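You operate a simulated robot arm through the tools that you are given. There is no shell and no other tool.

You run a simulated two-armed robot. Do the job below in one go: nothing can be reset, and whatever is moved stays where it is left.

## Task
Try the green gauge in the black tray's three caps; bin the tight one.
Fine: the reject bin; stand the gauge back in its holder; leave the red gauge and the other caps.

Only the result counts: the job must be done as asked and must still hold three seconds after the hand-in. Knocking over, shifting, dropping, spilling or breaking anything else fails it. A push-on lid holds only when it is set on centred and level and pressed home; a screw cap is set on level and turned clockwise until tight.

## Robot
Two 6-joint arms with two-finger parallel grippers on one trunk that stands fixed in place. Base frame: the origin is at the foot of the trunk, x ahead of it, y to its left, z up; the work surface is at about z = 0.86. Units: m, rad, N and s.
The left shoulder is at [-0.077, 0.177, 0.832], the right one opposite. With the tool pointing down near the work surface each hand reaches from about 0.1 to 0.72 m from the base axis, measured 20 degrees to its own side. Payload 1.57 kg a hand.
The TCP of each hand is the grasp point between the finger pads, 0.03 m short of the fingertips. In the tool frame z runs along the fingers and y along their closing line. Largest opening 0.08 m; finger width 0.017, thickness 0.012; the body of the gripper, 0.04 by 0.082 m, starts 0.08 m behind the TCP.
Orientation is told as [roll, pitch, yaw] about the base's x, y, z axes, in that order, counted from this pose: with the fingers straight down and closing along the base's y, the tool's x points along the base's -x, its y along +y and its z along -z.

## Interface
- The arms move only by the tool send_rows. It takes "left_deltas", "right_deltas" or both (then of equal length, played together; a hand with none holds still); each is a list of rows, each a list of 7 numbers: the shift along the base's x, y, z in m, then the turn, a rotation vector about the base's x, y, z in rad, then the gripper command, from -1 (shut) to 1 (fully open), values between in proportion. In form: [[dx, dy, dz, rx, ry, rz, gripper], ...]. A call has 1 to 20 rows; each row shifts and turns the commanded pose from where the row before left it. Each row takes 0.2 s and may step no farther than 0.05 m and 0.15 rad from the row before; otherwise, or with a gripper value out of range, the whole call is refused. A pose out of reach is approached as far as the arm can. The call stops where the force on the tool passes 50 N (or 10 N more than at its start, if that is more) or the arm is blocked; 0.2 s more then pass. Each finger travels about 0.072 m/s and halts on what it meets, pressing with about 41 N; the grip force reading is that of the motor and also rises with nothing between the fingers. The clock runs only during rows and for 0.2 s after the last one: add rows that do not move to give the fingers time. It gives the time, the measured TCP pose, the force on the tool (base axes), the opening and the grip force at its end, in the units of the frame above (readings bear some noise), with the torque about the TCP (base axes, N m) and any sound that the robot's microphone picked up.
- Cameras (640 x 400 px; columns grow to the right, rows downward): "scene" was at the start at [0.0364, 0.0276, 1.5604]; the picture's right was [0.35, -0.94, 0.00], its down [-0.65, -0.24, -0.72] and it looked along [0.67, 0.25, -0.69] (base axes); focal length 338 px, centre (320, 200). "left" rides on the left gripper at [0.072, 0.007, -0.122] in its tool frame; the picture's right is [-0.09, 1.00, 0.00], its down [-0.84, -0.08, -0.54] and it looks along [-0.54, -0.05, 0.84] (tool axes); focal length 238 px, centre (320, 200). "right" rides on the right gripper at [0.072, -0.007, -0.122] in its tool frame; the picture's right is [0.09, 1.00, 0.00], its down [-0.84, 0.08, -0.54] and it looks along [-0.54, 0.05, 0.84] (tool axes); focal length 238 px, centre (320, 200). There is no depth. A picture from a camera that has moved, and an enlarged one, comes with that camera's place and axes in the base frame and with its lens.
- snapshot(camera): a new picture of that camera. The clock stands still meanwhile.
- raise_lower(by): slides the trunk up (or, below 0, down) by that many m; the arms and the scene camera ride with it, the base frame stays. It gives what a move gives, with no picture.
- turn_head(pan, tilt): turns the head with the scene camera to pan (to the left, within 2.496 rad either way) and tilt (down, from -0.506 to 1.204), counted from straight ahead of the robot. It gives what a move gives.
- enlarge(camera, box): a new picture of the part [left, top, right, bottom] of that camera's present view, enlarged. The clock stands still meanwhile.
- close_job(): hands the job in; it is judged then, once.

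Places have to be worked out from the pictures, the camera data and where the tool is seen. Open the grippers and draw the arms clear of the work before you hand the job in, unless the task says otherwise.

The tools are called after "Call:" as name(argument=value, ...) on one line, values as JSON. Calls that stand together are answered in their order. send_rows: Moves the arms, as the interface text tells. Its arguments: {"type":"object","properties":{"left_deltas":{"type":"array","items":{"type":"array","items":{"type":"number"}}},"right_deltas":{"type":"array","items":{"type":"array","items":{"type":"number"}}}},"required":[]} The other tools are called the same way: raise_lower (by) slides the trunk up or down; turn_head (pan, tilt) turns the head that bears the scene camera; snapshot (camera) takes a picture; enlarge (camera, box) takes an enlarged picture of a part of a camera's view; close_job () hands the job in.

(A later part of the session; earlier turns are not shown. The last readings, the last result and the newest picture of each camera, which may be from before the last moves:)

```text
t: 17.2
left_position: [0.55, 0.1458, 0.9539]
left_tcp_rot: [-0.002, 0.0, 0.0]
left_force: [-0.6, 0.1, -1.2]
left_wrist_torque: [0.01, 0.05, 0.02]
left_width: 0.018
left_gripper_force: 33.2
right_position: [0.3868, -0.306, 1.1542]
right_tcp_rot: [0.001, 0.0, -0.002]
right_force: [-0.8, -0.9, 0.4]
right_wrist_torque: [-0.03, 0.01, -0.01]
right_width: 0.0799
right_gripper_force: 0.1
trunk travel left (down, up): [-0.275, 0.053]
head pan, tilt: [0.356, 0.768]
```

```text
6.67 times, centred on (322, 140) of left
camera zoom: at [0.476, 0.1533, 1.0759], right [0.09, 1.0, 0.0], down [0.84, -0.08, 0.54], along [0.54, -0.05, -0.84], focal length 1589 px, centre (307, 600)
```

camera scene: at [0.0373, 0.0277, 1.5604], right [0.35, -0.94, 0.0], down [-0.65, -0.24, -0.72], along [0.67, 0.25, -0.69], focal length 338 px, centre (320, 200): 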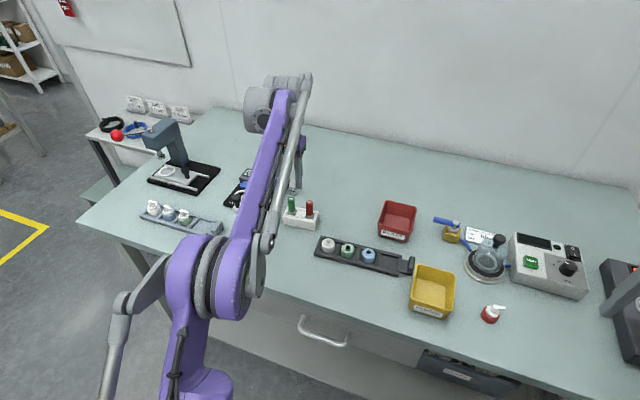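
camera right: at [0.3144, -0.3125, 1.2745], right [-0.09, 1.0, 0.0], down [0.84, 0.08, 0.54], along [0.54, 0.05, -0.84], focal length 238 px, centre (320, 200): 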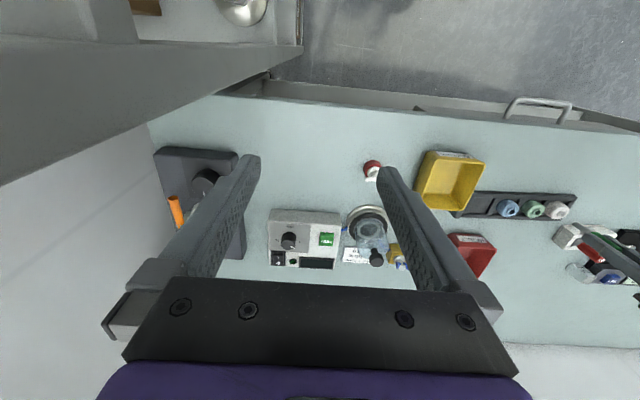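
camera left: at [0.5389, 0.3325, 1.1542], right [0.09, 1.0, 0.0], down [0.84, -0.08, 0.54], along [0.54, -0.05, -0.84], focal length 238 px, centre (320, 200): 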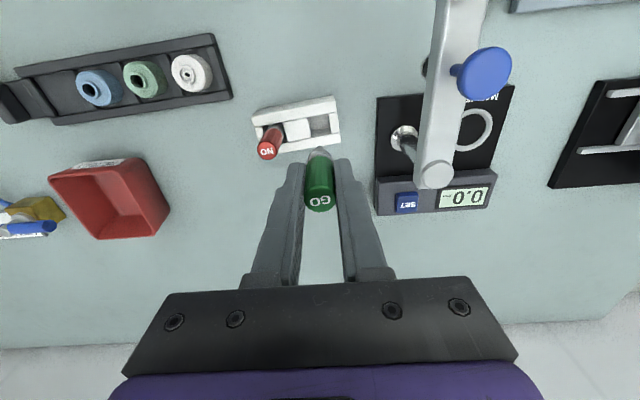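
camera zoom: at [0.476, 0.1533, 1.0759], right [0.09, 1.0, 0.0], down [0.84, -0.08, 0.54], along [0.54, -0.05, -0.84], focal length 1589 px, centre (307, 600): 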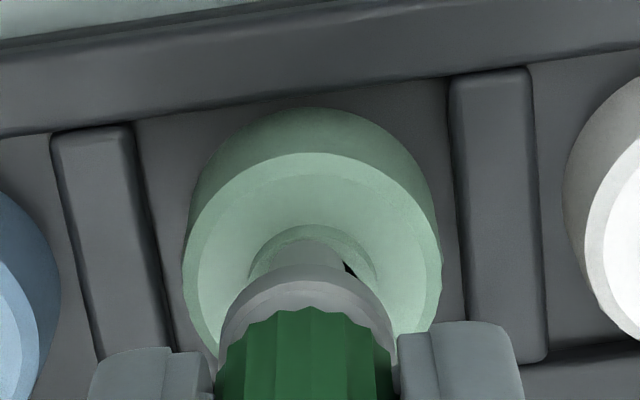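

Already as deep as where the white stopped, with no force. I nudge +1 mm in x and go further down.

Call:
send_rows(left_deltas=[[0.001, 0.0003, -0.001, 0, 0, 0, -1], [0, 0, -0.002, 0, 0, 0, -1], [0, 0, -0.002, 0, 0, 0, -1]])

Call:
enlarge(camera="scene", box=[336, 221, 368, 253])

Call:
enlarge(camera="left", box=[290, 110, 354, 170])

```text
t: 18.0
left_position: [0.5509, 0.1459, 0.9499]
left_tcp_rot: [-0.001, 0.0, 0.001]
left_force: [0.1, -0.1, -0.3]
left_wrist_torque: [-0.03, -0.01, 0.01]
left_width: 0.0178
left_gripper_force: 32.5
right_position: [0.3856, -0.3052, 1.1538]
right_tcp_rot: [0.0, -0.001, 0.0]
right_force: [-0.2, 0.1, 0.9]
right_wrist_torque: [0.0, 0.01, 0.02]
right_width: 0.0799
right_gripper_force: 0.1
trunk travel left (down, up): [-0.275, 0.053]
head pan, tilt: [0.356, 0.768]
```

```text
12.50 times, centred on (352, 237) of scene
camera zoom: at [0.0365, 0.0276, 1.5603], right [0.35, -0.94, 0.0], down [-0.65, -0.24, -0.72], along [0.67, 0.25, -0.69], focal length 4218 px, centre (-80, -262)
```

zoom: 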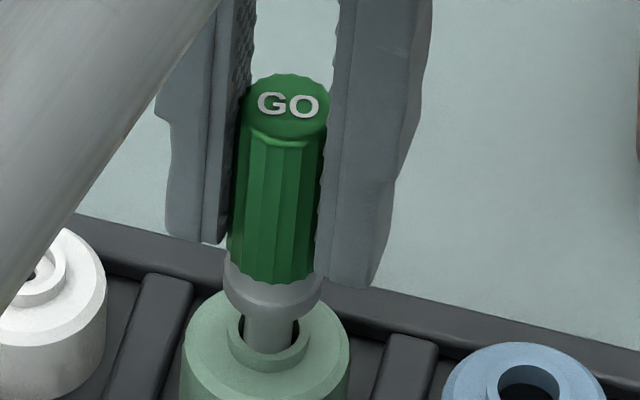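

```text
6.67 times, centred on (322, 140) of left
camera zoom: at [0.4772, 0.1534, 1.0708], right [0.09, 1.0, 0.0], down [0.84, -0.08, 0.54], along [0.54, -0.05, -0.84], focal length 1589 px, centre (307, 600)
```

zoom: 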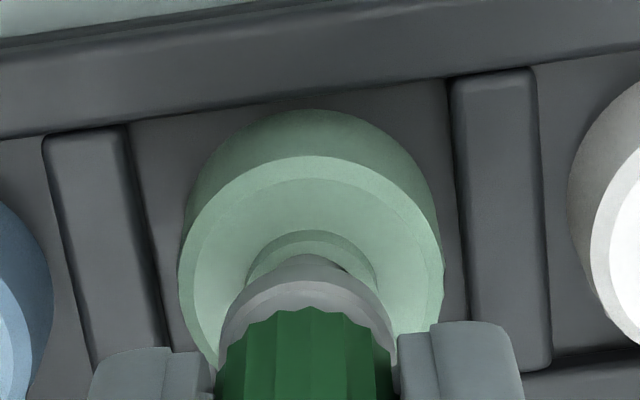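

The pin slides on without force, now about 10 mm in. I continue gently until something resists.

Call:
send_rows(left_deltas=[[0, 0, -0.002, 0, 0, 0, -1], [0, 0, -0.002, 0, 0, 0, -1], [0, 0, -0.001, 0, 0, 0, -1]])

Call:
enlarge(camera="scene", box=[336, 221, 368, 253])

```text
t: 18.8
left_position: [0.5496, 0.1468, 0.945]
left_tcp_rot: [0.0, 0.0, 0.0]
left_force: [0.0, 0.1, -0.2]
left_wrist_torque: [0.01, -0.03, 0.03]
left_width: 0.0179
left_gripper_force: 32.7
right_position: [0.3862, -0.3067, 1.1548]
right_tcp_rot: [0.0, 0.0, -0.001]
right_force: [-0.1, -0.1, 1.0]
right_wrist_torque: [-0.03, -0.02, 0.03]
right_width: 0.0798
right_gripper_force: 0.1
trunk travel left (down, up): [-0.275, 0.053]
head pan, tilt: [0.356, 0.768]
```

```text
12.50 times, centred on (352, 237) of scene
camera zoom: at [0.0365, 0.0276, 1.5603], right [0.35, -0.94, 0.0], down [-0.65, -0.24, -0.72], along [0.67, 0.25, -0.69], focal length 4218 px, centre (-80, -262)
```

zoom: 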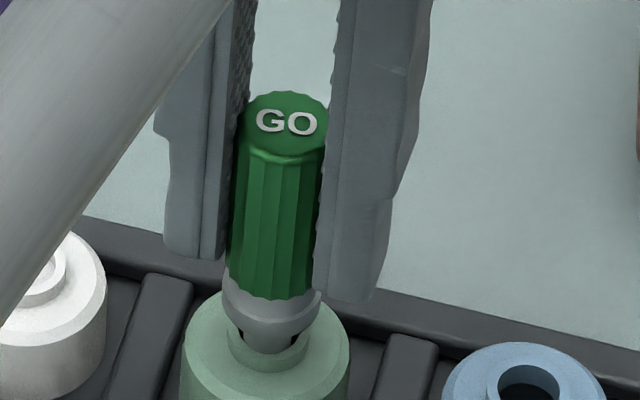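

The pin is nearly fully in the green cap and the collar is close to the neck. I go 3 mm further to seat it, then withdraw.

Call:
send_rows(left_deltas=[[0, 0, -0.0015, 0, 0, 0, -1], [0, 0, -0.0015, 0, 0, 0, -1]])

Call:
enlarge(camera="scene", box=[336, 221, 368, 253])

```text
t: 19.4
left_position: [0.551, 0.1463, 0.9414]
left_tcp_rot: [0.0, 0.001, 0.001]
left_force: [0.4, 0.0, 0.0]
left_wrist_torque: [0.02, -0.01, 0.01]
left_width: 0.018
left_gripper_force: 32.1
right_position: [0.3863, -0.3062, 1.1535]
right_tcp_rot: [0.0, 0.0, 0.001]
right_force: [0.5, -0.1, 0.1]
right_wrist_torque: [-0.01, 0.03, 0.0]
right_width: 0.0799
right_gripper_force: 0.1
trunk travel left (down, up): [-0.275, 0.053]
head pan, tilt: [0.356, 0.768]
```

```text
12.50 times, centred on (352, 237) of scene
camera zoom: at [0.0365, 0.0276, 1.5604], right [0.35, -0.94, 0.0], down [-0.65, -0.24, -0.72], along [0.67, 0.25, -0.69], focal length 4218 px, centre (-80, -262)
```

zoom: 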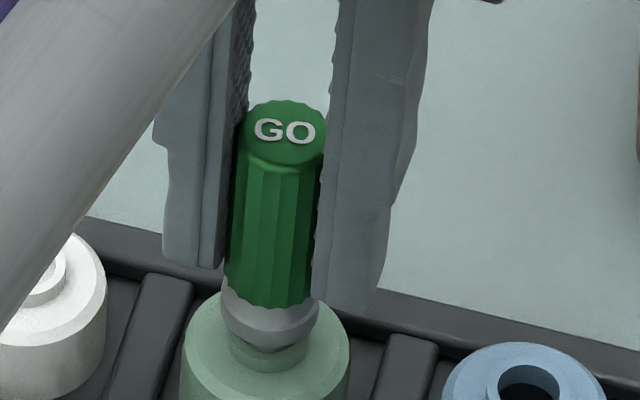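

Green accepts the gauge fully without force. I withdraw and go to the blue cap.

Call:
send_rows(left_deltas=[[0, 0, 0.005, 0, 0, 0, -1], [0, 0, 0.015, 0, 0, 0, -1], [0, 0, 0.015, 0, 0, 0, -1], [0, 0, 0.01, 0, 0, 0, -1], [0.0015, -0.03, 0, 0, 0, 0, -1], [0.0013, -0.0228, 0, 0, 0, 0, -1], [0, 0, -0.01, 0, 0, 0, -1], [0, 0, 0, 0, 0, 0, -1]])

Call:
enlarge(camera="left", box=[240, 110, 400, 210])

Call:
enlarge(camera="scene", box=[336, 205, 400, 269])

```text
t: 21.2
left_position: [0.5534, 0.0931, 0.9757]
left_tcp_rot: [0.0, 0.0, -0.002]
left_force: [0.4, -0.5, -1.5]
left_wrist_torque: [0.02, 0.01, 0.02]
left_width: 0.0177
left_gripper_force: 32.8
right_position: [0.3857, -0.3068, 1.1535]
right_tcp_rot: [0.0, -0.001, 0.0]
right_force: [0.2, -0.6, 0.1]
right_wrist_torque: [-0.03, 0.0, 0.03]
right_width: 0.0799
right_gripper_force: 0.0
trunk travel left (down, up): [-0.275, 0.053]
head pan, tilt: [0.356, 0.768]
```

```text
4.00 times, centred on (320, 160) of left
camera zoom: at [0.4804, 0.1008, 1.098], right [0.09, 1.0, 0.0], down [0.84, -0.08, 0.54], along [0.54, -0.05, -0.84], focal length 953 px, centre (320, 360)
```

zoom: 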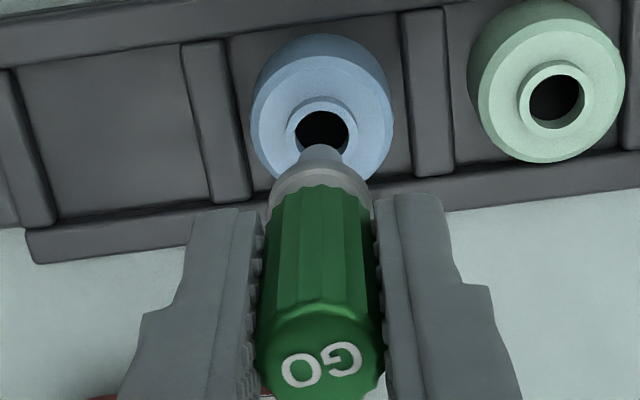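

```text
6.25 times, centred on (368, 237) of scene
camera zoom: at [0.0364, 0.0274, 1.5604], right [0.35, -0.94, 0.0], down [-0.65, -0.24, -0.72], along [0.67, 0.25, -0.69], focal length 2109 px, centre (20, -31)
```

zoom: 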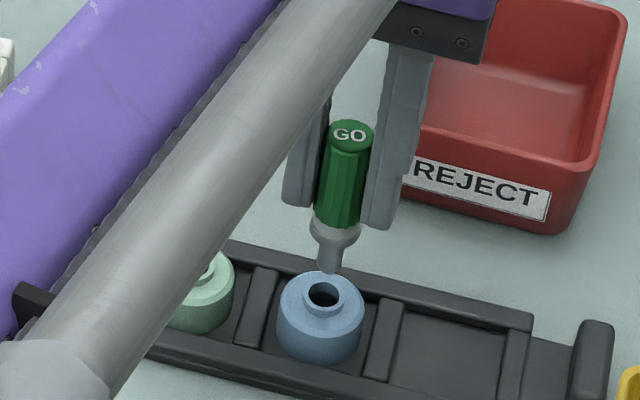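

The blue bore is about 1.6 mm nearer in x than the tip. I correct and lower to just above its neck.

Call:
send_rows(left_deltas=[[-0.0016, 0.0003, 0, 0, 0, 0, -1], [0, 0, -0.005, 0, 0, 0, -1], [0, 0, -0.005, 0, 0, 0, -1], [0, 0, 0, 0, 0, 0, -1]])

Call:
enlarge(camera="left", box=[290, 110, 354, 170])

Call:
enlarge(camera="scene", box=[352, 225, 384, 257])

```text
t: 22.2
left_position: [0.5527, 0.0937, 0.9668]
left_tcp_rot: [0.0, 0.002, 0.0]
left_force: [0.5, 0.4, -0.5]
left_wrist_torque: [0.02, -0.01, -0.02]
left_width: 0.0177
left_gripper_force: 32.7
right_position: [0.3861, -0.3071, 1.1535]
right_tcp_rot: [-0.001, -0.001, 0.001]
right_force: [-0.2, -0.6, -0.3]
right_wrist_torque: [-0.03, -0.03, -0.01]
right_width: 0.0803
right_gripper_force: 0.1
trunk travel left (down, up): [-0.275, 0.053]
head pan, tilt: [0.356, 0.768]
```

```text
6.67 times, centred on (322, 140) of left
camera zoom: at [0.4787, 0.1013, 1.0877], right [0.09, 1.0, 0.0], down [0.84, -0.08, 0.54], along [0.54, -0.05, -0.84], focal length 1589 px, centre (307, 600)
```

zoom: 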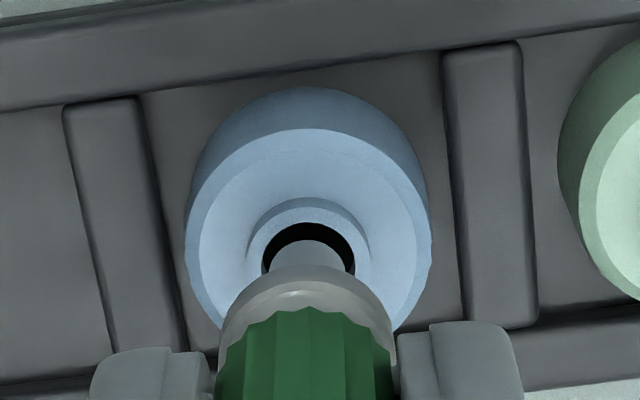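

```text
12.50 times, centred on (368, 241) of scene
camera zoom: at [0.0364, 0.0276, 1.5603], right [0.35, -0.94, 0.0], down [-0.65, -0.24, -0.72], along [0.67, 0.25, -0.69], focal length 4218 px, centre (-280, -312)
```

zoom: 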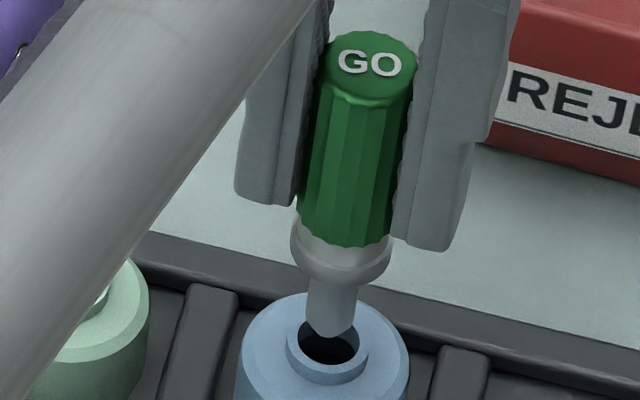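

Aligned. I lower in 2 mm steps into the blue cap.

Call:
send_rows(left_deltas=[[0.0005, 0, -0.002, 0, 0, 0, -1], [0, 0, -0.002, 0, 0, 0, -1], [0, 0, -0.002, 0, 0, 0, -1], [0, 0, -0.002, 0, 0, 0, -1], [0, 0, -0.002, 0, 0, 0, -1], [0, 0, -0.002, 0, 0, 0, -1]])

Call:
enlarge(camera="scene", box=[352, 225, 384, 257])

Call:
enlarge(camera="left", box=[290, 110, 354, 170])

```text
t: 23.6
left_position: [0.5534, 0.0951, 0.955]
left_tcp_rot: [0.0, -0.001, -0.001]
left_force: [-0.6, 0.1, -1.1]
left_wrist_torque: [-0.03, -0.03, 0.0]
left_width: 0.0179
left_gripper_force: 33.0
right_position: [0.3863, -0.3049, 1.1541]
right_tcp_rot: [-0.001, 0.002, -0.001]
right_force: [-0.3, 0.3, -0.3]
right_wrist_torque: [0.01, -0.03, -0.01]
right_width: 0.0801
right_gripper_force: 0.0
trunk travel left (down, up): [-0.275, 0.053]
head pan, tilt: [0.356, 0.768]
```

```text
12.50 times, centred on (368, 241) of scene
camera zoom: at [0.0365, 0.0276, 1.5603], right [0.35, -0.94, 0.0], down [-0.65, -0.24, -0.72], along [0.67, 0.25, -0.69], focal length 4218 px, centre (-280, -312)
```

zoom: 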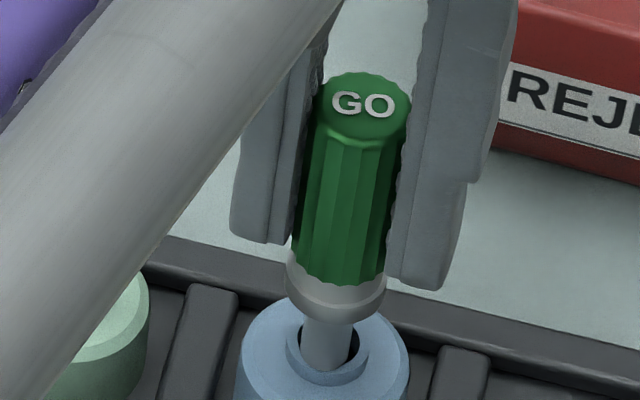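

```text
6.67 times, centred on (322, 140) of left
camera zoom: at [0.4789, 0.1012, 1.076], right [0.09, 1.0, 0.0], down [0.84, -0.08, 0.54], along [0.54, -0.05, -0.84], focal length 1589 px, centre (307, 600)
```

zoom: 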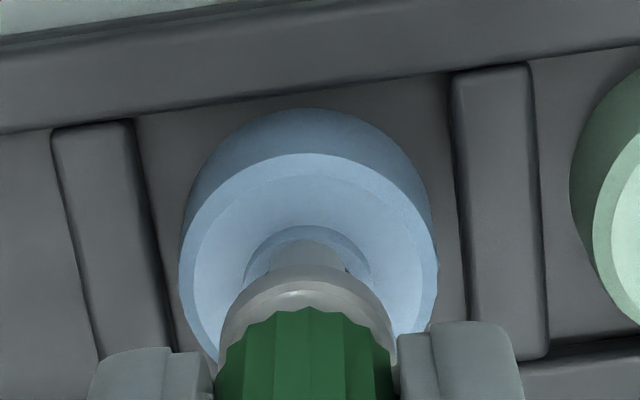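

Centred and no force, so I go on down step by step.

Call:
send_rows(left_deltas=[[0.0004, 0, -0.002, 0, 0, 0, -1], [0, 0, -0.002, 0, 0, 0, -1], [0, 0, -0.002, 0, 0, 0, -1]])

Call:
enlarge(camera="scene", box=[352, 225, 384, 257])

```text
t: 24.4
left_position: [0.5529, 0.094, 0.9493]
left_tcp_rot: [0.0, -0.001, 0.001]
left_force: [0.5, 0.4, -0.6]
left_wrist_torque: [0.02, -0.01, 0.04]
left_width: 0.0178
left_gripper_force: 32.6
right_position: [0.3864, -0.3063, 1.1529]
right_tcp_rot: [0.001, -0.001, -0.001]
right_force: [-0.7, -0.1, -0.4]
right_wrist_torque: [-0.02, -0.04, -0.03]
right_width: 0.08
right_gripper_force: 0.1
trunk travel left (down, up): [-0.275, 0.053]
head pan, tilt: [0.356, 0.768]
```

```text
12.50 times, centred on (368, 241) of scene
camera zoom: at [0.0365, 0.0276, 1.5603], right [0.35, -0.94, 0.0], down [-0.65, -0.24, -0.72], along [0.67, 0.25, -0.69], focal length 4218 px, centre (-280, -312)
```

zoom: 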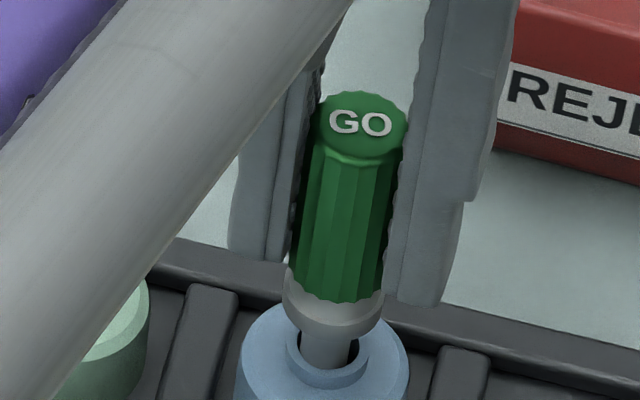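

Call:
send_rows(left_deltas=[[0, 0, -0.002, 0, 0, 0, -1], [0, 0, -0.002, 0, 0, 0, -1], [0, 0, -0.002, 0, 0, 0, -1], [0, 0, -0.001, 0, 0, 0, -1]])

Call:
enlarge(camera="scene", box=[352, 225, 384, 257])

```text
t: 25.4
left_position: [0.5528, 0.0937, 0.9408]
left_tcp_rot: [0.001, -0.001, 0.001]
left_force: [-0.8, 0.5, -0.8]
left_wrist_torque: [0.01, -0.02, -0.03]
left_width: 0.0178
left_gripper_force: 33.0
right_position: [0.3857, -0.3064, 1.1537]
right_tcp_rot: [0.0, -0.001, 0.001]
right_force: [-0.2, -0.1, -0.3]
right_wrist_torque: [0.01, -0.01, 0.0]
right_width: 0.0801
right_gripper_force: 0.0
trunk travel left (down, up): [-0.275, 0.053]
head pan, tilt: [0.356, 0.768]
```

```text
12.50 times, centred on (368, 241) of scene
camera zoom: at [0.0365, 0.0276, 1.5603], right [0.35, -0.94, 0.0], down [-0.65, -0.24, -0.72], along [0.67, 0.25, -0.69], focal length 4218 px, centre (-280, -312)
```

zoom: 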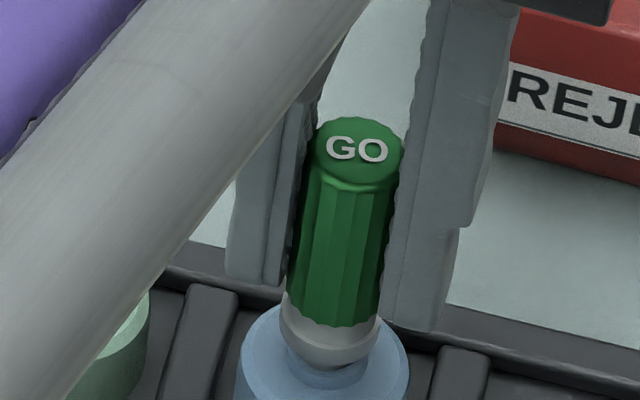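

Blue accepts it fully as well, so the white cap is the tight one. I withdraw the gauge and carry it back above its holder, going around the red gauge.

Call:
send_rows(left_deltas=[[0, 0, 0.01, 0, 0, 0, -1], [0, 0, 0.03, 0, 0, 0, -1], [0, 0, 0.03, 0, 0, 0, -1], [0, 0, 0.03, 0, 0, 0, -1], [0, 0.04, 0, 0, 0, 0, -1], [0, 0.04, 0, 0, 0, 0, -1], [0, 0.04, 0, 0, 0, 0, -1], [0, 0.04, 0, 0, 0, 0, -1], [0, 0.04, 0, 0, 0, 0, -1], [0, 0.0317, 0, 0, 0, 0, -1], [0.03, 0, 0, 0, 0, 0, -1], [0.0306, 0, 0, 0, 0, 0, -1], [0, 0, -0.03, 0, 0, 0, -1], [0, 0, 0, 0, 0, 0, -1]])

Call:
enlarge(camera="left", box=[240, 110, 400, 210])

Call:
snapshot(camera="scene")

```text
t: 28.4
left_position: [0.6132, 0.3239, 1.0105]
left_tcp_rot: [-0.001, 0.0, 0.001]
left_force: [0.0, 0.4, 0.9]
left_wrist_torque: [0.02, -0.02, 0.0]
left_width: 0.0177
left_gripper_force: 33.0
right_position: [0.3873, -0.3059, 1.1545]
right_tcp_rot: [0.0, 0.001, -0.001]
right_force: [0.1, -0.1, -0.1]
right_wrist_torque: [-0.01, 0.05, -0.02]
right_width: 0.08
right_gripper_force: 0.1
trunk travel left (down, up): [-0.275, 0.053]
head pan, tilt: [0.356, 0.768]
```

```text
4.00 times, centred on (320, 160) of left
camera zoom: at [0.5396, 0.3331, 1.1311], right [0.09, 1.0, 0.0], down [0.84, -0.08, 0.54], along [0.54, -0.05, -0.84], focal length 953 px, centre (320, 360)
```

zoom: 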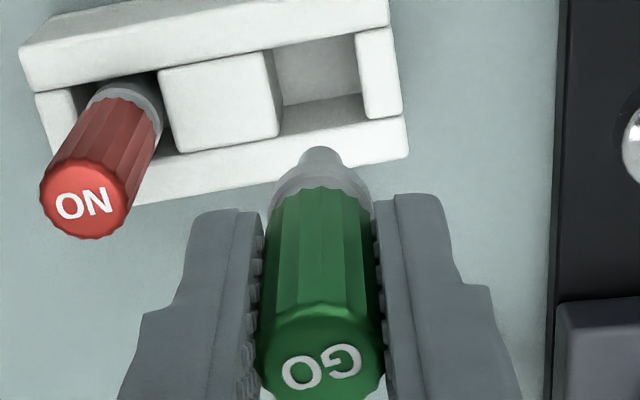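

```text
taken
camera scene: at [0.037, 0.0277, 1.5604], right [0.35, -0.94, 0.0], down [-0.65, -0.24, -0.72], along [0.67, 0.25, -0.69], focal length 338 px, centre (320, 200)
```

scene: 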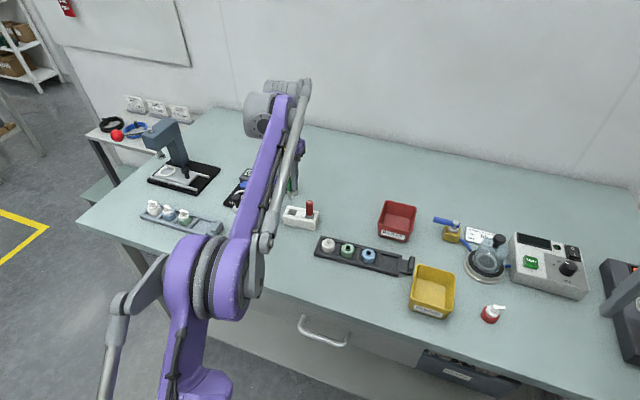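

Back above its well at the same coordinates as picked. I lower most of the way and check.

Call:
send_rows(left_deltas=[[0, 0, -0.02, 0, 0, 0, -1], [0, 0, -0.02, 0, 0, 0, -1], [0, 0, -0.01, 0, 0, 0, -1], [0, 0, 0, 0, 0, 0, -1]])

Call:
enlarge(camera="left", box=[240, 110, 400, 210])

```text
t: 29.4
left_position: [0.6137, 0.3266, 0.9608]
left_tcp_rot: [-0.001, -0.002, 0.002]
left_force: [-0.6, -0.5, -0.2]
left_wrist_torque: [-0.03, 0.01, 0.02]
left_width: 0.018
left_gripper_force: 32.3
right_position: [0.3857, -0.306, 1.1545]
right_tcp_rot: [0.0, 0.0, -0.001]
right_force: [0.2, -1.2, 0.0]
right_wrist_torque: [-0.01, 0.0, -0.01]
right_width: 0.0802
right_gripper_force: 0.1
trunk travel left (down, up): [-0.275, 0.053]
head pan, tilt: [0.356, 0.768]
```

```text
4.00 times, centred on (320, 160) of left
camera zoom: at [0.5397, 0.3329, 1.0823], right [0.09, 1.0, 0.0], down [0.84, -0.08, 0.54], along [0.54, -0.05, -0.84], focal length 953 px, centre (320, 360)
```

zoom: 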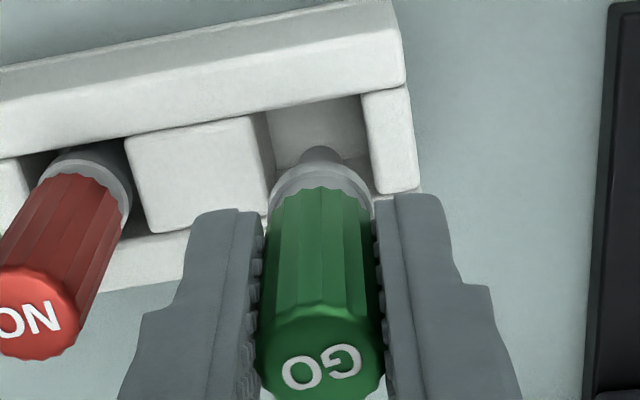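

The pin is entering the well, clear of its walls. I lower the remaining 28 mm in decreasing steps.

Call:
send_rows(left_deltas=[[0, 0, -0.01, 0, 0, 0, -1], [0, 0, -0.01, 0, 0, 0, -1], [0, 0, -0.005, 0, 0, 0, -1], [0, 0, -0.002, 0, 0, 0, -1], [0, 0, -0.001, 0, 0, 0, -1], [0, 0, 0, 0, 0, 0, -1]])

Call:
enlarge(camera="left", box=[240, 130, 400, 230])

```text
t: 30.8
left_position: [0.6126, 0.3241, 0.9346]
left_tcp_rot: [0.001, -0.002, -0.001]
left_force: [2.0, 2.0, 7.5]
left_wrist_torque: [0.1, -0.22, 0.0]
left_width: 0.0182
left_gripper_force: 32.1
right_position: [0.3851, -0.3066, 1.1545]
right_tcp_rot: [0.0, -0.001, 0.001]
right_force: [0.2, 0.2, 0.5]
right_wrist_torque: [-0.03, 0.02, 0.01]
right_width: 0.0799
right_gripper_force: 0.0
trunk travel left (down, up): [-0.275, 0.053]
head pan, tilt: [0.356, 0.768]
```

```text
4.00 times, centred on (320, 180) of left
camera zoom: at [0.5398, 0.3325, 1.0553], right [0.09, 1.0, 0.0], down [0.84, -0.08, 0.54], along [0.54, -0.05, -0.84], focal length 953 px, centre (320, 280)
```

zoom: 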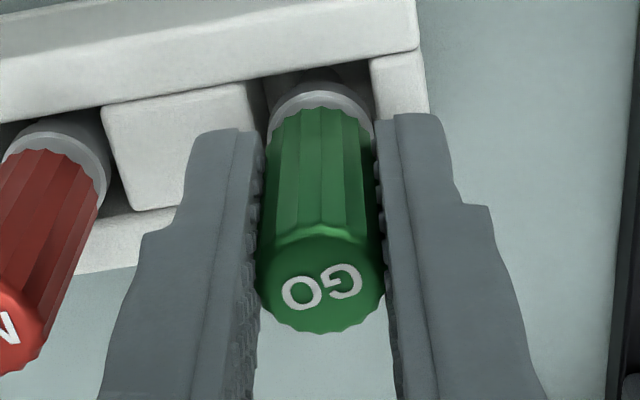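

A light contact with slight side force appears about 1 mm above the original height. I ease up a millimetre, shift a touch along the side force and lower again.

Call:
send_rows(left_deltas=[[0, 0, 0.002, 0, 0, 0, -1], [0.0004, 0.0006, 0, 0, 0, 0, -1], [0, 0, -0.001, 0, 0, 0, -1], [0, 0, -0.001, 0, 0, 0, -1], [0, 0, 0, 0, 0, 0, -1]])

Call:
enlarge(camera="scene", box=[270, 180, 330, 240])

```text
t: 32.0
left_position: [0.6132, 0.3258, 0.934]
left_tcp_rot: [0.0, 0.0, 0.001]
left_force: [0.9, 0.5, 6.8]
left_wrist_torque: [0.04, -0.01, 0.01]
left_width: 0.0179
left_gripper_force: 32.8
right_position: [0.386, -0.3061, 1.1538]
right_tcp_rot: [0.0, -0.001, 0.0]
right_force: [0.5, -0.7, -0.2]
right_wrist_torque: [0.01, 0.0, 0.01]
right_width: 0.0801
right_gripper_force: 0.1
trunk travel left (down, up): [-0.275, 0.053]
head pan, tilt: [0.356, 0.768]
```

```text
6.67 times, centred on (300, 210) of scene
camera zoom: at [0.0358, 0.0274, 1.5604], right [0.35, -0.94, 0.0], down [-0.65, -0.24, -0.72], along [0.67, 0.25, -0.69], focal length 2250 px, centre (453, 133)
```

zoom: 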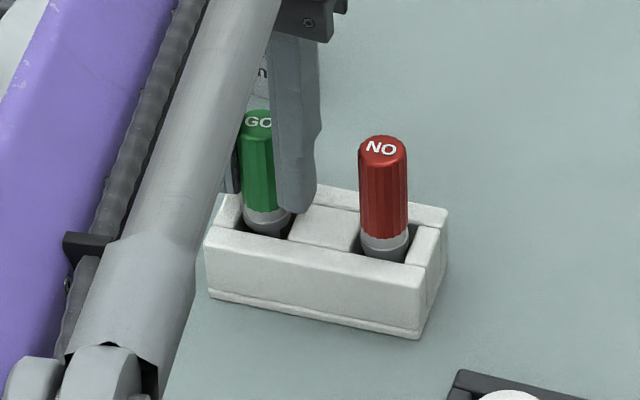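

The side force is gone and only floor contact remains; the green gauge stands level with the red one. I open the fingers slightly to release.

Call:
send_rows(left_deltas=[[0, 0, 0.0005, 0, 0, 0, -1], [0, 0, 0, 0, 0, 0, -0.3], [0, 0, 0, 0, 0, 0, -0.1], [0, 0, 0, 0, 0, 0, -0.1]])

Call:
enlarge(camera="left", box=[240, 130, 400, 230])

```text
t: 33.0
left_position: [0.6141, 0.327, 0.9334]
left_tcp_rot: [0.002, -0.002, 0.0]
left_force: [1.0, 0.0, 0.1]
left_wrist_torque: [-0.01, 0.02, 0.02]
left_width: 0.0361
left_gripper_force: 0.1
right_position: [0.3857, -0.3064, 1.1529]
right_tcp_rot: [-0.002, 0.0, 0.0]
right_force: [0.3, 0.2, 0.7]
right_wrist_torque: [-0.03, -0.01, -0.02]
right_width: 0.08
right_gripper_force: 0.0
trunk travel left (down, up): [-0.275, 0.053]
head pan, tilt: [0.356, 0.768]
```

```text
4.00 times, centred on (320, 180) of left
camera zoom: at [0.5404, 0.3333, 1.0552], right [0.09, 1.0, 0.0], down [0.84, -0.08, 0.54], along [0.54, -0.05, -0.84], focal length 953 px, centre (320, 280)
```

zoom: 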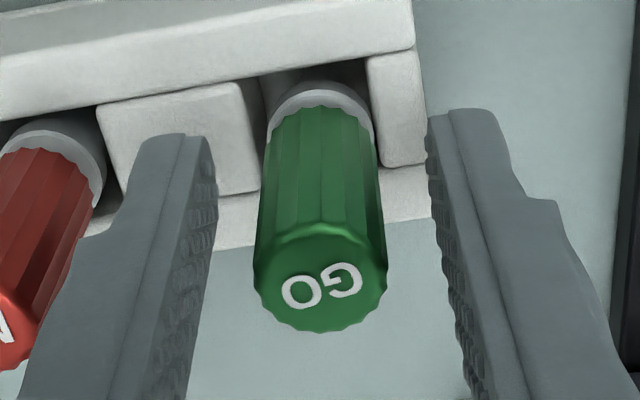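

The gauge stands freely between the open fingers. I rise straight up and check both gauges.

Call:
send_rows(left_deltas=[[0, 0, 0.02, 0, 0, 0, -0.1], [0, 0, 0.03, 0, 0, 0, -0.1], [0, 0, 0.03, 0, 0, 0, -0.1], [0, 0, 0.03, 0, 0, 0, -0.1], [-0.04, -0.02, 0, 0, 0, 0, -0.1], [-0.04, -0.04, 0, 0, 0, 0, -0.1], [-0.04, -0.04, 0, 0, 0, 0, 0], [0, 0, 0, 0, 0, 0, 0.2]])

Call:
snapshot(camera="left")

Call:
enlarge(camera="scene", box=[260, 160, 440, 280])

```text
refused: row 6 steps farther than a row can; nothing moved
```

```text
taken
camera left: at [0.5404, 0.3333, 1.0552], right [0.09, 1.0, 0.0], down [0.84, -0.08, 0.54], along [0.54, -0.05, -0.84], focal length 238 px, centre (320, 200)
```

left: 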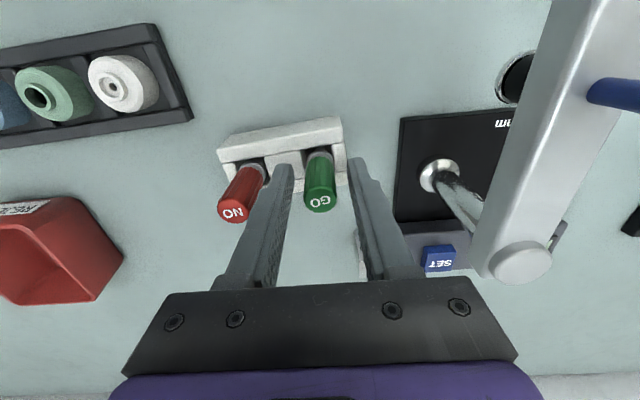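

```text
3.33 times, centred on (350, 220) of scene
camera zoom: at [0.0364, 0.0276, 1.5603], right [0.35, -0.94, 0.0], down [-0.65, -0.24, -0.72], along [0.67, 0.25, -0.69], focal length 1125 px, centre (220, 133)
```

zoom: 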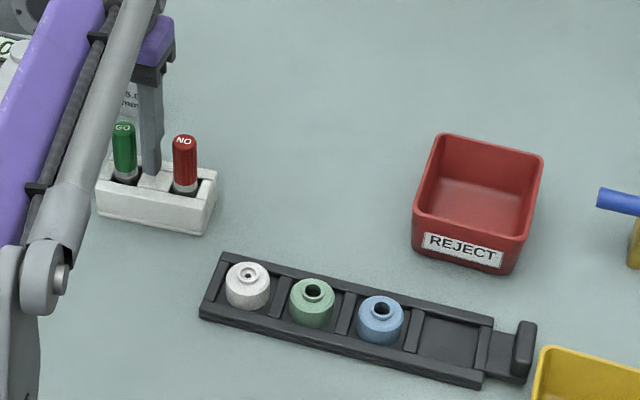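

The last call was refused because one step was too long, so nothing moved. I repeat it with shorter steps.

Call:
send_rows(left_deltas=[[0, 0, 0.02, 0, 0, 0, -0.1], [0, 0, 0.03, 0, 0, 0, -0.1], [0, 0, 0.03, 0, 0, 0, -0.1], [0, 0, 0.03, 0, 0, 0, -0.1], [-0.04, -0.02, 0, 0, 0, 0, -0.1], [-0.03, -0.035, 0, 0, 0, 0, -0.1], [-0.03, -0.035, 0, 0, 0, 0, 0], [-0.02, -0.035, 0, 0, 0, 0, 0.2], [0, 0, 0, 0, 0, 0, 0.2]])

Call:
snapshot(camera="left")

Call:
enlarge(camera="scene", box=[260, 160, 440, 280])

```text
t: 35.0
left_position: [0.4931, 0.201, 1.0433]
left_tcp_rot: [0.0, 0.0, 0.0]
left_force: [-0.4, 0.4, -0.1]
left_wrist_torque: [-0.01, -0.02, 0.0]
left_width: 0.0482
left_gripper_force: 0.0
right_position: [0.3859, -0.3053, 1.1546]
right_tcp_rot: [-0.001, 0.001, 0.001]
right_force: [0.3, -0.3, 0.3]
right_wrist_torque: [0.0, 0.01, -0.01]
right_width: 0.0799
right_gripper_force: 0.1
trunk travel left (down, up): [-0.275, 0.053]
head pan, tilt: [0.356, 0.768]
```

```text
taken
camera left: at [0.4204, 0.2087, 1.1658], right [0.09, 1.0, 0.0], down [0.84, -0.08, 0.54], along [0.54, -0.05, -0.84], focal length 238 px, centre (320, 200)
```

left: 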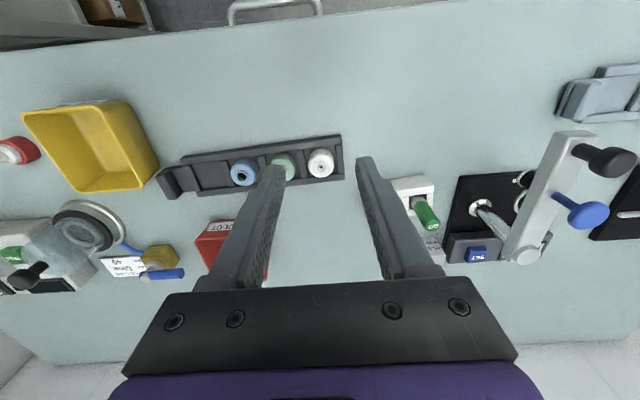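

```text
3.33 times, centred on (350, 220) of scene
camera zoom: at [0.0368, 0.0281, 1.5603], right [0.35, -0.94, 0.0], down [-0.65, -0.24, -0.72], along [0.67, 0.25, -0.69], focal length 1125 px, centre (220, 133)
```

zoom: 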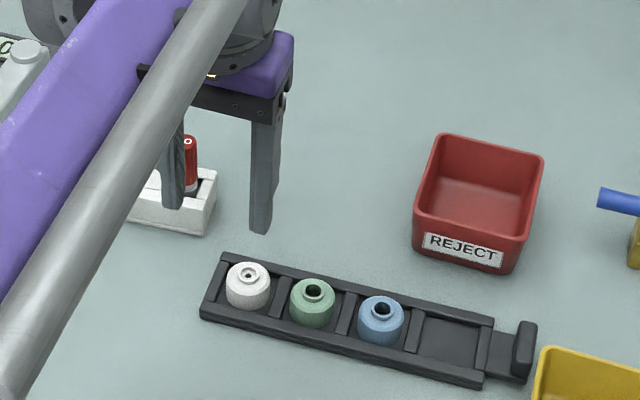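

Green gauge is back in its holder upright. Now I study the white cap and tray rim heights for the grasp, and check the holder.

Call:
enlarge(camera="left", box=[270, 120, 360, 200])

Call:
enlarge(camera="scene", box=[312, 220, 368, 260])

Call:
enlarge(camera="left", box=[370, 150, 490, 260])

```text
5.00 times, centred on (315, 160) of left
camera zoom: at [0.4204, 0.2087, 1.1658], right [0.09, 1.0, 0.0], down [0.84, -0.08, 0.54], along [0.54, -0.05, -0.84], focal length 1192 px, centre (345, 400)
```

zoom: 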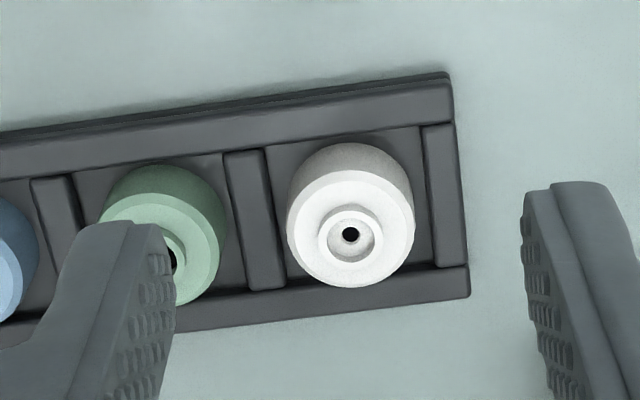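

```text
10.00 times, centred on (340, 240) of scene
camera zoom: at [0.0368, 0.0281, 1.5603], right [0.35, -0.94, 0.0], down [-0.65, -0.24, -0.72], along [0.67, 0.25, -0.69], focal length 3375 px, centre (120, -200)
```

zoom: 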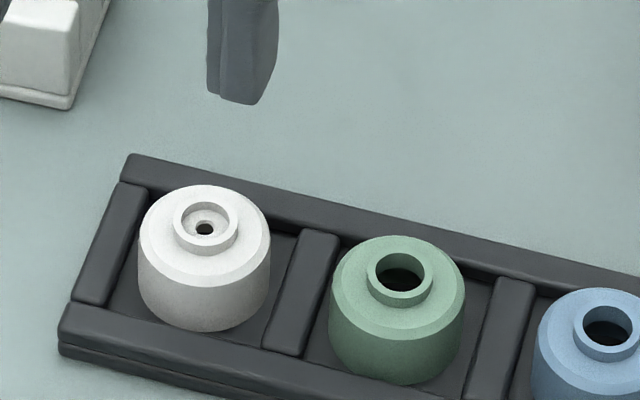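

```text
3.64 times, centred on (430, 205) of left
camera zoom: at [0.4204, 0.2087, 1.1658], right [0.09, 1.0, 0.0], down [0.84, -0.08, 0.54], along [0.54, -0.05, -0.84], focal length 867 px, centre (-80, 182)
```

zoom: 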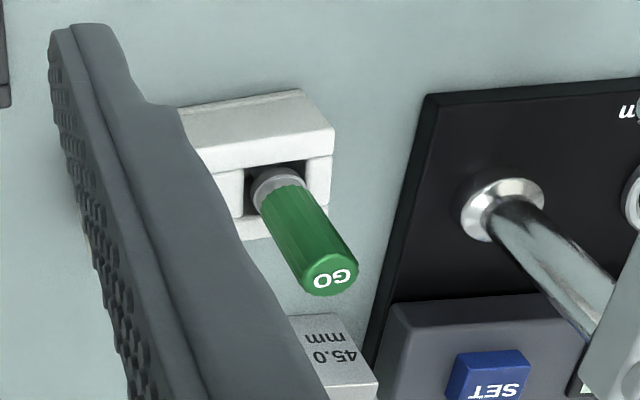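

Rim tops sit near z≈0.868, while the white cap is ~34 mm across with its shoulder near 0.882. The neighbours leave little room along y, so I turn the left hand 90° to close along x, above the cap.

Call:
send_rows(left_deltas=[[0.03, -0.0015, 0, 0, 0, -0.1428, 0.35], [0.027, -0.0015, 0, 0, 0, -0.1428, 0.35], [0, 0, 0, 0, 0, -0.1428, 0.35], [0, 0, 0, 0, 0, -0.1428, 0.35], [0, 0, 0, 0, 0, -0.1428, 0.35], [0, 0, 0, 0, 0, -0.1428, 0.35], [0, 0, 0, 0, 0, -0.1428, 0.35], [0, 0, 0, 0, 0, -0.1428, 0.35], [0, 0, 0, 0, 0, -0.1428, 0.35], [0, 0, 0, 0, 0, -0.1428, 0.35], [0, 0, 0, 0, 0, -0.1428, 0.35], [0, 0, 0, 0, 0, 0, 0.35]])

Call:
snapshot(camera="left")

Call:
snapshot(camera="scene")

```text
t: 37.6
left_position: [0.5504, 0.1982, 1.0442]
left_tcp_rot: [0.0, 0.0, -1.572]
left_force: [0.3, -0.2, 0.1]
left_wrist_torque: [0.01, -0.03, 0.0]
left_width: 0.054
left_gripper_force: 0.0
right_position: [0.3858, -0.3061, 1.1527]
right_tcp_rot: [0.0, 0.0, 0.0]
right_force: [-0.5, -0.5, 0.0]
right_wrist_torque: [-0.01, -0.01, -0.01]
right_width: 0.0799
right_gripper_force: 0.1
trunk travel left (down, up): [-0.275, 0.053]
head pan, tilt: [0.356, 0.768]
```

```text
taken
camera left: at [0.5559, 0.2706, 1.1656], right [1.0, -0.09, 0.0], down [-0.08, -0.84, 0.54], along [-0.05, -0.54, -0.84], focal length 238 px, centre (320, 200)
```

left: 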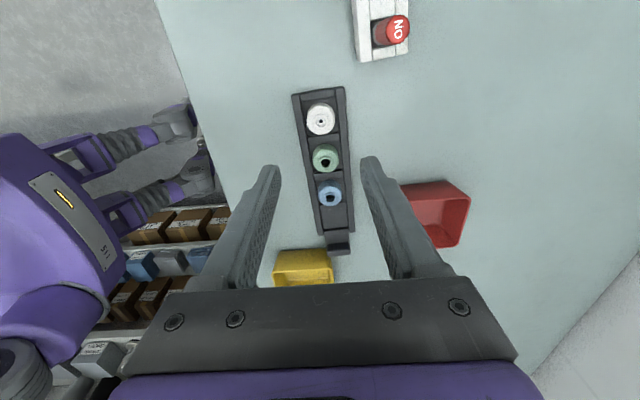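

```text
taken
camera scene: at [0.0364, 0.0276, 1.5604], right [0.35, -0.94, 0.0], down [-0.65, -0.24, -0.72], along [0.67, 0.25, -0.69], focal length 338 px, centre (320, 200)
```

scene: 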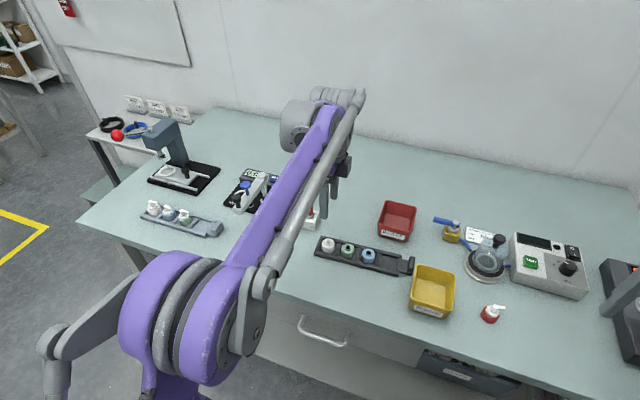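

The hand is turned and the white bore shows where expected. I enlarge to refine.

Call:
enlarge(camera="left", box=[270, 80, 370, 160])

```text
5.00 times, centred on (320, 120) of left
camera zoom: at [0.5559, 0.2706, 1.1656], right [1.0, -0.09, 0.0], down [-0.08, -0.84, 0.54], along [-0.05, -0.54, -0.84], focal length 1192 px, centre (320, 600)
```

zoom: 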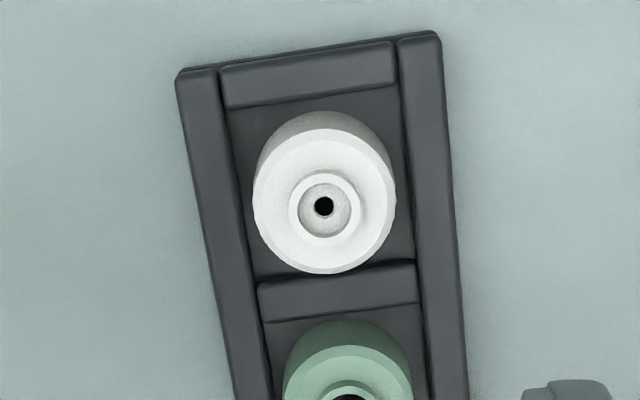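

The cap is centred under the hand within a millimetre. I descend to tips just above shoulder height and look.

Call:
send_rows(left_deltas=[[0, 0.0005, -0.04, 0, 0, 0, 0.35], [0, 0, -0.04, 0, 0, 0, 0.35], [0, 0, -0.03, 0, 0, 0, 0.35], [0, 0, -0.02, 0, 0, 0, 0.35], [0, 0, 0, 0, 0, 0, 0.35]])

Call:
enlarge(camera="left", box=[240, 120, 400, 220])

Call:
enlarge(camera="scene", box=[300, 210, 380, 270])

```text
t: 38.8
left_position: [0.5499, 0.1982, 0.9142]
left_tcp_rot: [-0.001, 0.0, -1.569]
left_force: [-0.2, 0.6, 0.1]
left_wrist_torque: [0.01, -0.02, -0.01]
left_width: 0.0541
left_gripper_force: 0.1
right_position: [0.386, -0.3054, 1.1533]
right_tcp_rot: [0.0, 0.0, 0.001]
right_force: [-0.1, -0.4, 0.3]
right_wrist_torque: [-0.01, -0.03, 0.01]
right_width: 0.0802
right_gripper_force: 0.1
trunk travel left (down, up): [-0.275, 0.053]
head pan, tilt: [0.356, 0.768]
```

```text
4.00 times, centred on (320, 170) of left
camera zoom: at [0.5562, 0.2715, 1.0354], right [1.0, -0.09, 0.0], down [-0.08, -0.84, 0.54], along [-0.05, -0.54, -0.84], focal length 953 px, centre (320, 320)
```

zoom: 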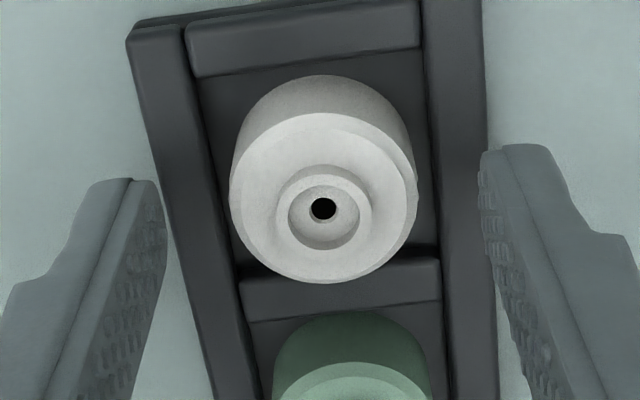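

```text
6.67 times, centred on (340, 240) of scene
camera zoom: at [0.0362, 0.0275, 1.5604], right [0.35, -0.94, 0.0], down [-0.65, -0.24, -0.72], along [0.67, 0.25, -0.69], focal length 2250 px, centre (187, -67)
```

zoom: 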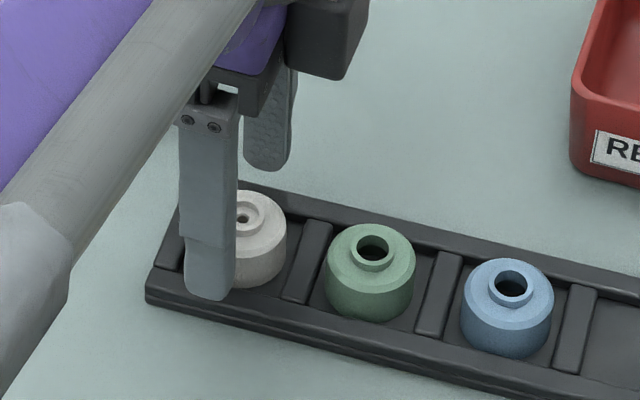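

Fingers straddle the cap, with clear space on both sides. I lower 12.5 mm, keeping the tips just above the rim, and then close.

Call:
send_rows(left_deltas=[[0, 0.0005, -0.006, 0, 0, 0, 0.35], [0, 0, -0.004, 0, 0, 0, 0.35], [0, 0, -0.0025, 0, 0, 0, 0.35], [0, 0, 0, 0, 0, 0, 0.35]])

Call:
enlarge(camera="left", box=[240, 120, 400, 220])

Call:
enlarge(camera="scene", box=[300, 210, 380, 270])

```text
t: 39.8
left_position: [0.55, 0.1991, 0.9025]
left_tcp_rot: [0.001, -0.001, -1.572]
left_force: [4.4, 1.8, 13.3]
left_wrist_torque: [0.04, 0.03, -0.02]
left_width: 0.0539
left_gripper_force: 0.1
right_position: [0.3852, -0.3061, 1.1523]
right_tcp_rot: [-0.001, -0.001, 0.001]
right_force: [0.6, 0.0, 1.0]
right_wrist_torque: [0.02, -0.02, 0.05]
right_width: 0.0801
right_gripper_force: 0.1
trunk travel left (down, up): [-0.275, 0.053]
head pan, tilt: [0.356, 0.768]
```

```text
4.00 times, centred on (320, 170) of left
camera zoom: at [0.5557, 0.2716, 1.0238], right [1.0, -0.09, 0.0], down [-0.08, -0.84, 0.54], along [-0.05, -0.54, -0.84], focal length 953 px, centre (320, 320)
```

zoom: 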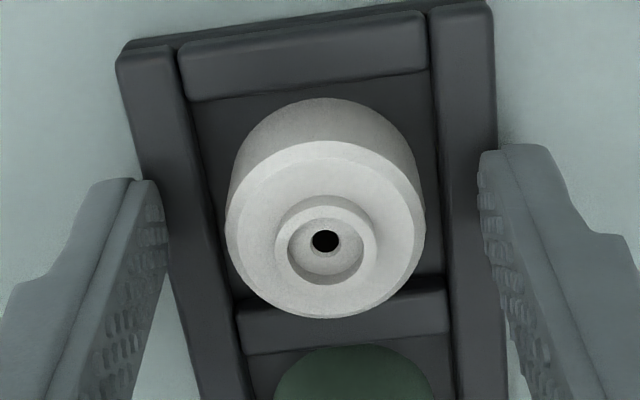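

```text
6.67 times, centred on (340, 240) of scene
camera zoom: at [0.0357, 0.0274, 1.5605], right [0.35, -0.94, 0.0], down [-0.65, -0.24, -0.72], along [0.67, 0.25, -0.69], focal length 2250 px, centre (187, -67)
```

zoom: 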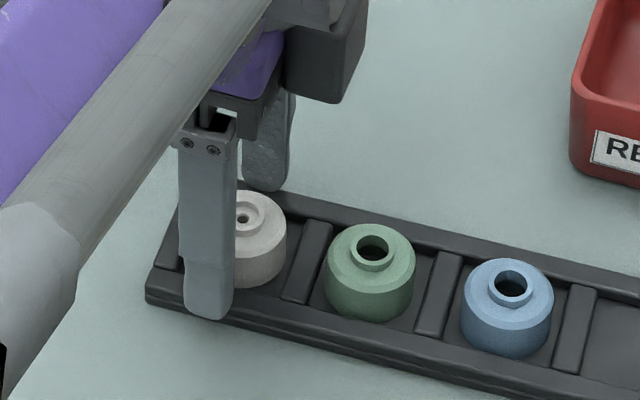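

The tips touched the rim at z≈0.873 (13 N), so I back off 2.2 mm before closing.

Call:
send_rows(left_deltas=[[0, 0, 0.0022, 0, 0, 0, 0.35], [0, 0, 0, 0, 0, 0, 0.35]])

```text
t: 40.4
left_position: [0.5499, 0.1994, 0.9042]
left_tcp_rot: [0.002, 0.001, -1.571]
left_force: [-0.3, -1.5, 0.2]
left_wrist_torque: [0.01, 0.02, 0.0]
left_width: 0.0541
left_gripper_force: 0.1
right_position: [0.3862, -0.3051, 1.1529]
right_tcp_rot: [0.0, 0.0, -0.002]
right_force: [0.6, -0.9, 0.0]
right_wrist_torque: [0.0, -0.02, 0.0]
right_width: 0.0799
right_gripper_force: 0.0
trunk travel left (down, up): [-0.275, 0.053]
head pan, tilt: [0.356, 0.768]
```

The force is gone. I close on the cap.

Call:
send_rows(left_deltas=[[0, 0, 0, 0, 0, 0, -0.05], [0, 0, 0, 0, 0, 0, -1], [0, 0, 0, 0, 0, 0, -1], [0, 0, 0, 0, 0, 0, -1]])

Call:
enlarge(camera="left", box=[240, 120, 400, 220])

Call:
enlarge(camera="scene", box=[300, 210, 380, 270])

```text
t: 41.4
left_position: [0.5497, 0.1991, 0.9036]
left_tcp_rot: [-0.002, 0.001, -1.57]
left_force: [-0.6, 0.8, 1.1]
left_wrist_torque: [-0.02, -0.01, -0.02]
left_width: 0.03
left_gripper_force: 9.9
right_position: [0.3857, -0.3063, 1.1542]
right_tcp_rot: [-0.001, -0.001, 0.0]
right_force: [-0.4, 0.0, 1.3]
right_wrist_torque: [-0.04, 0.01, 0.01]
right_width: 0.08
right_gripper_force: 0.0
trunk travel left (down, up): [-0.275, 0.053]
head pan, tilt: [0.356, 0.768]
```

```text
4.00 times, centred on (320, 170) of left
camera zoom: at [0.5558, 0.2715, 1.0254], right [1.0, -0.09, 0.0], down [-0.08, -0.84, 0.54], along [-0.05, -0.54, -0.84], focal length 953 px, centre (320, 320)
```

zoom: 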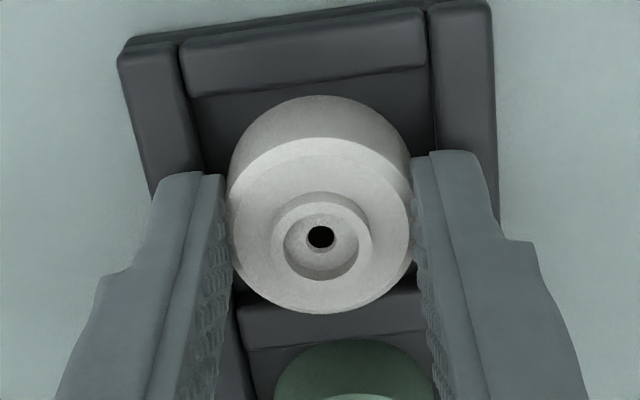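

```text
6.67 times, centred on (340, 240) of scene
camera zoom: at [0.0364, 0.0276, 1.5603], right [0.35, -0.94, 0.0], down [-0.65, -0.24, -0.72], along [0.67, 0.25, -0.69], focal length 2250 px, centre (187, -67)
```

zoom: 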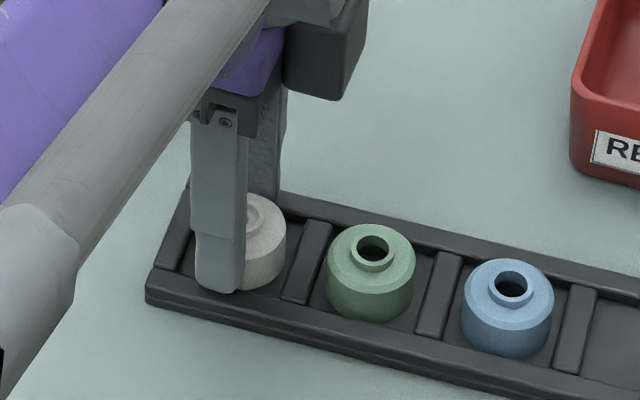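

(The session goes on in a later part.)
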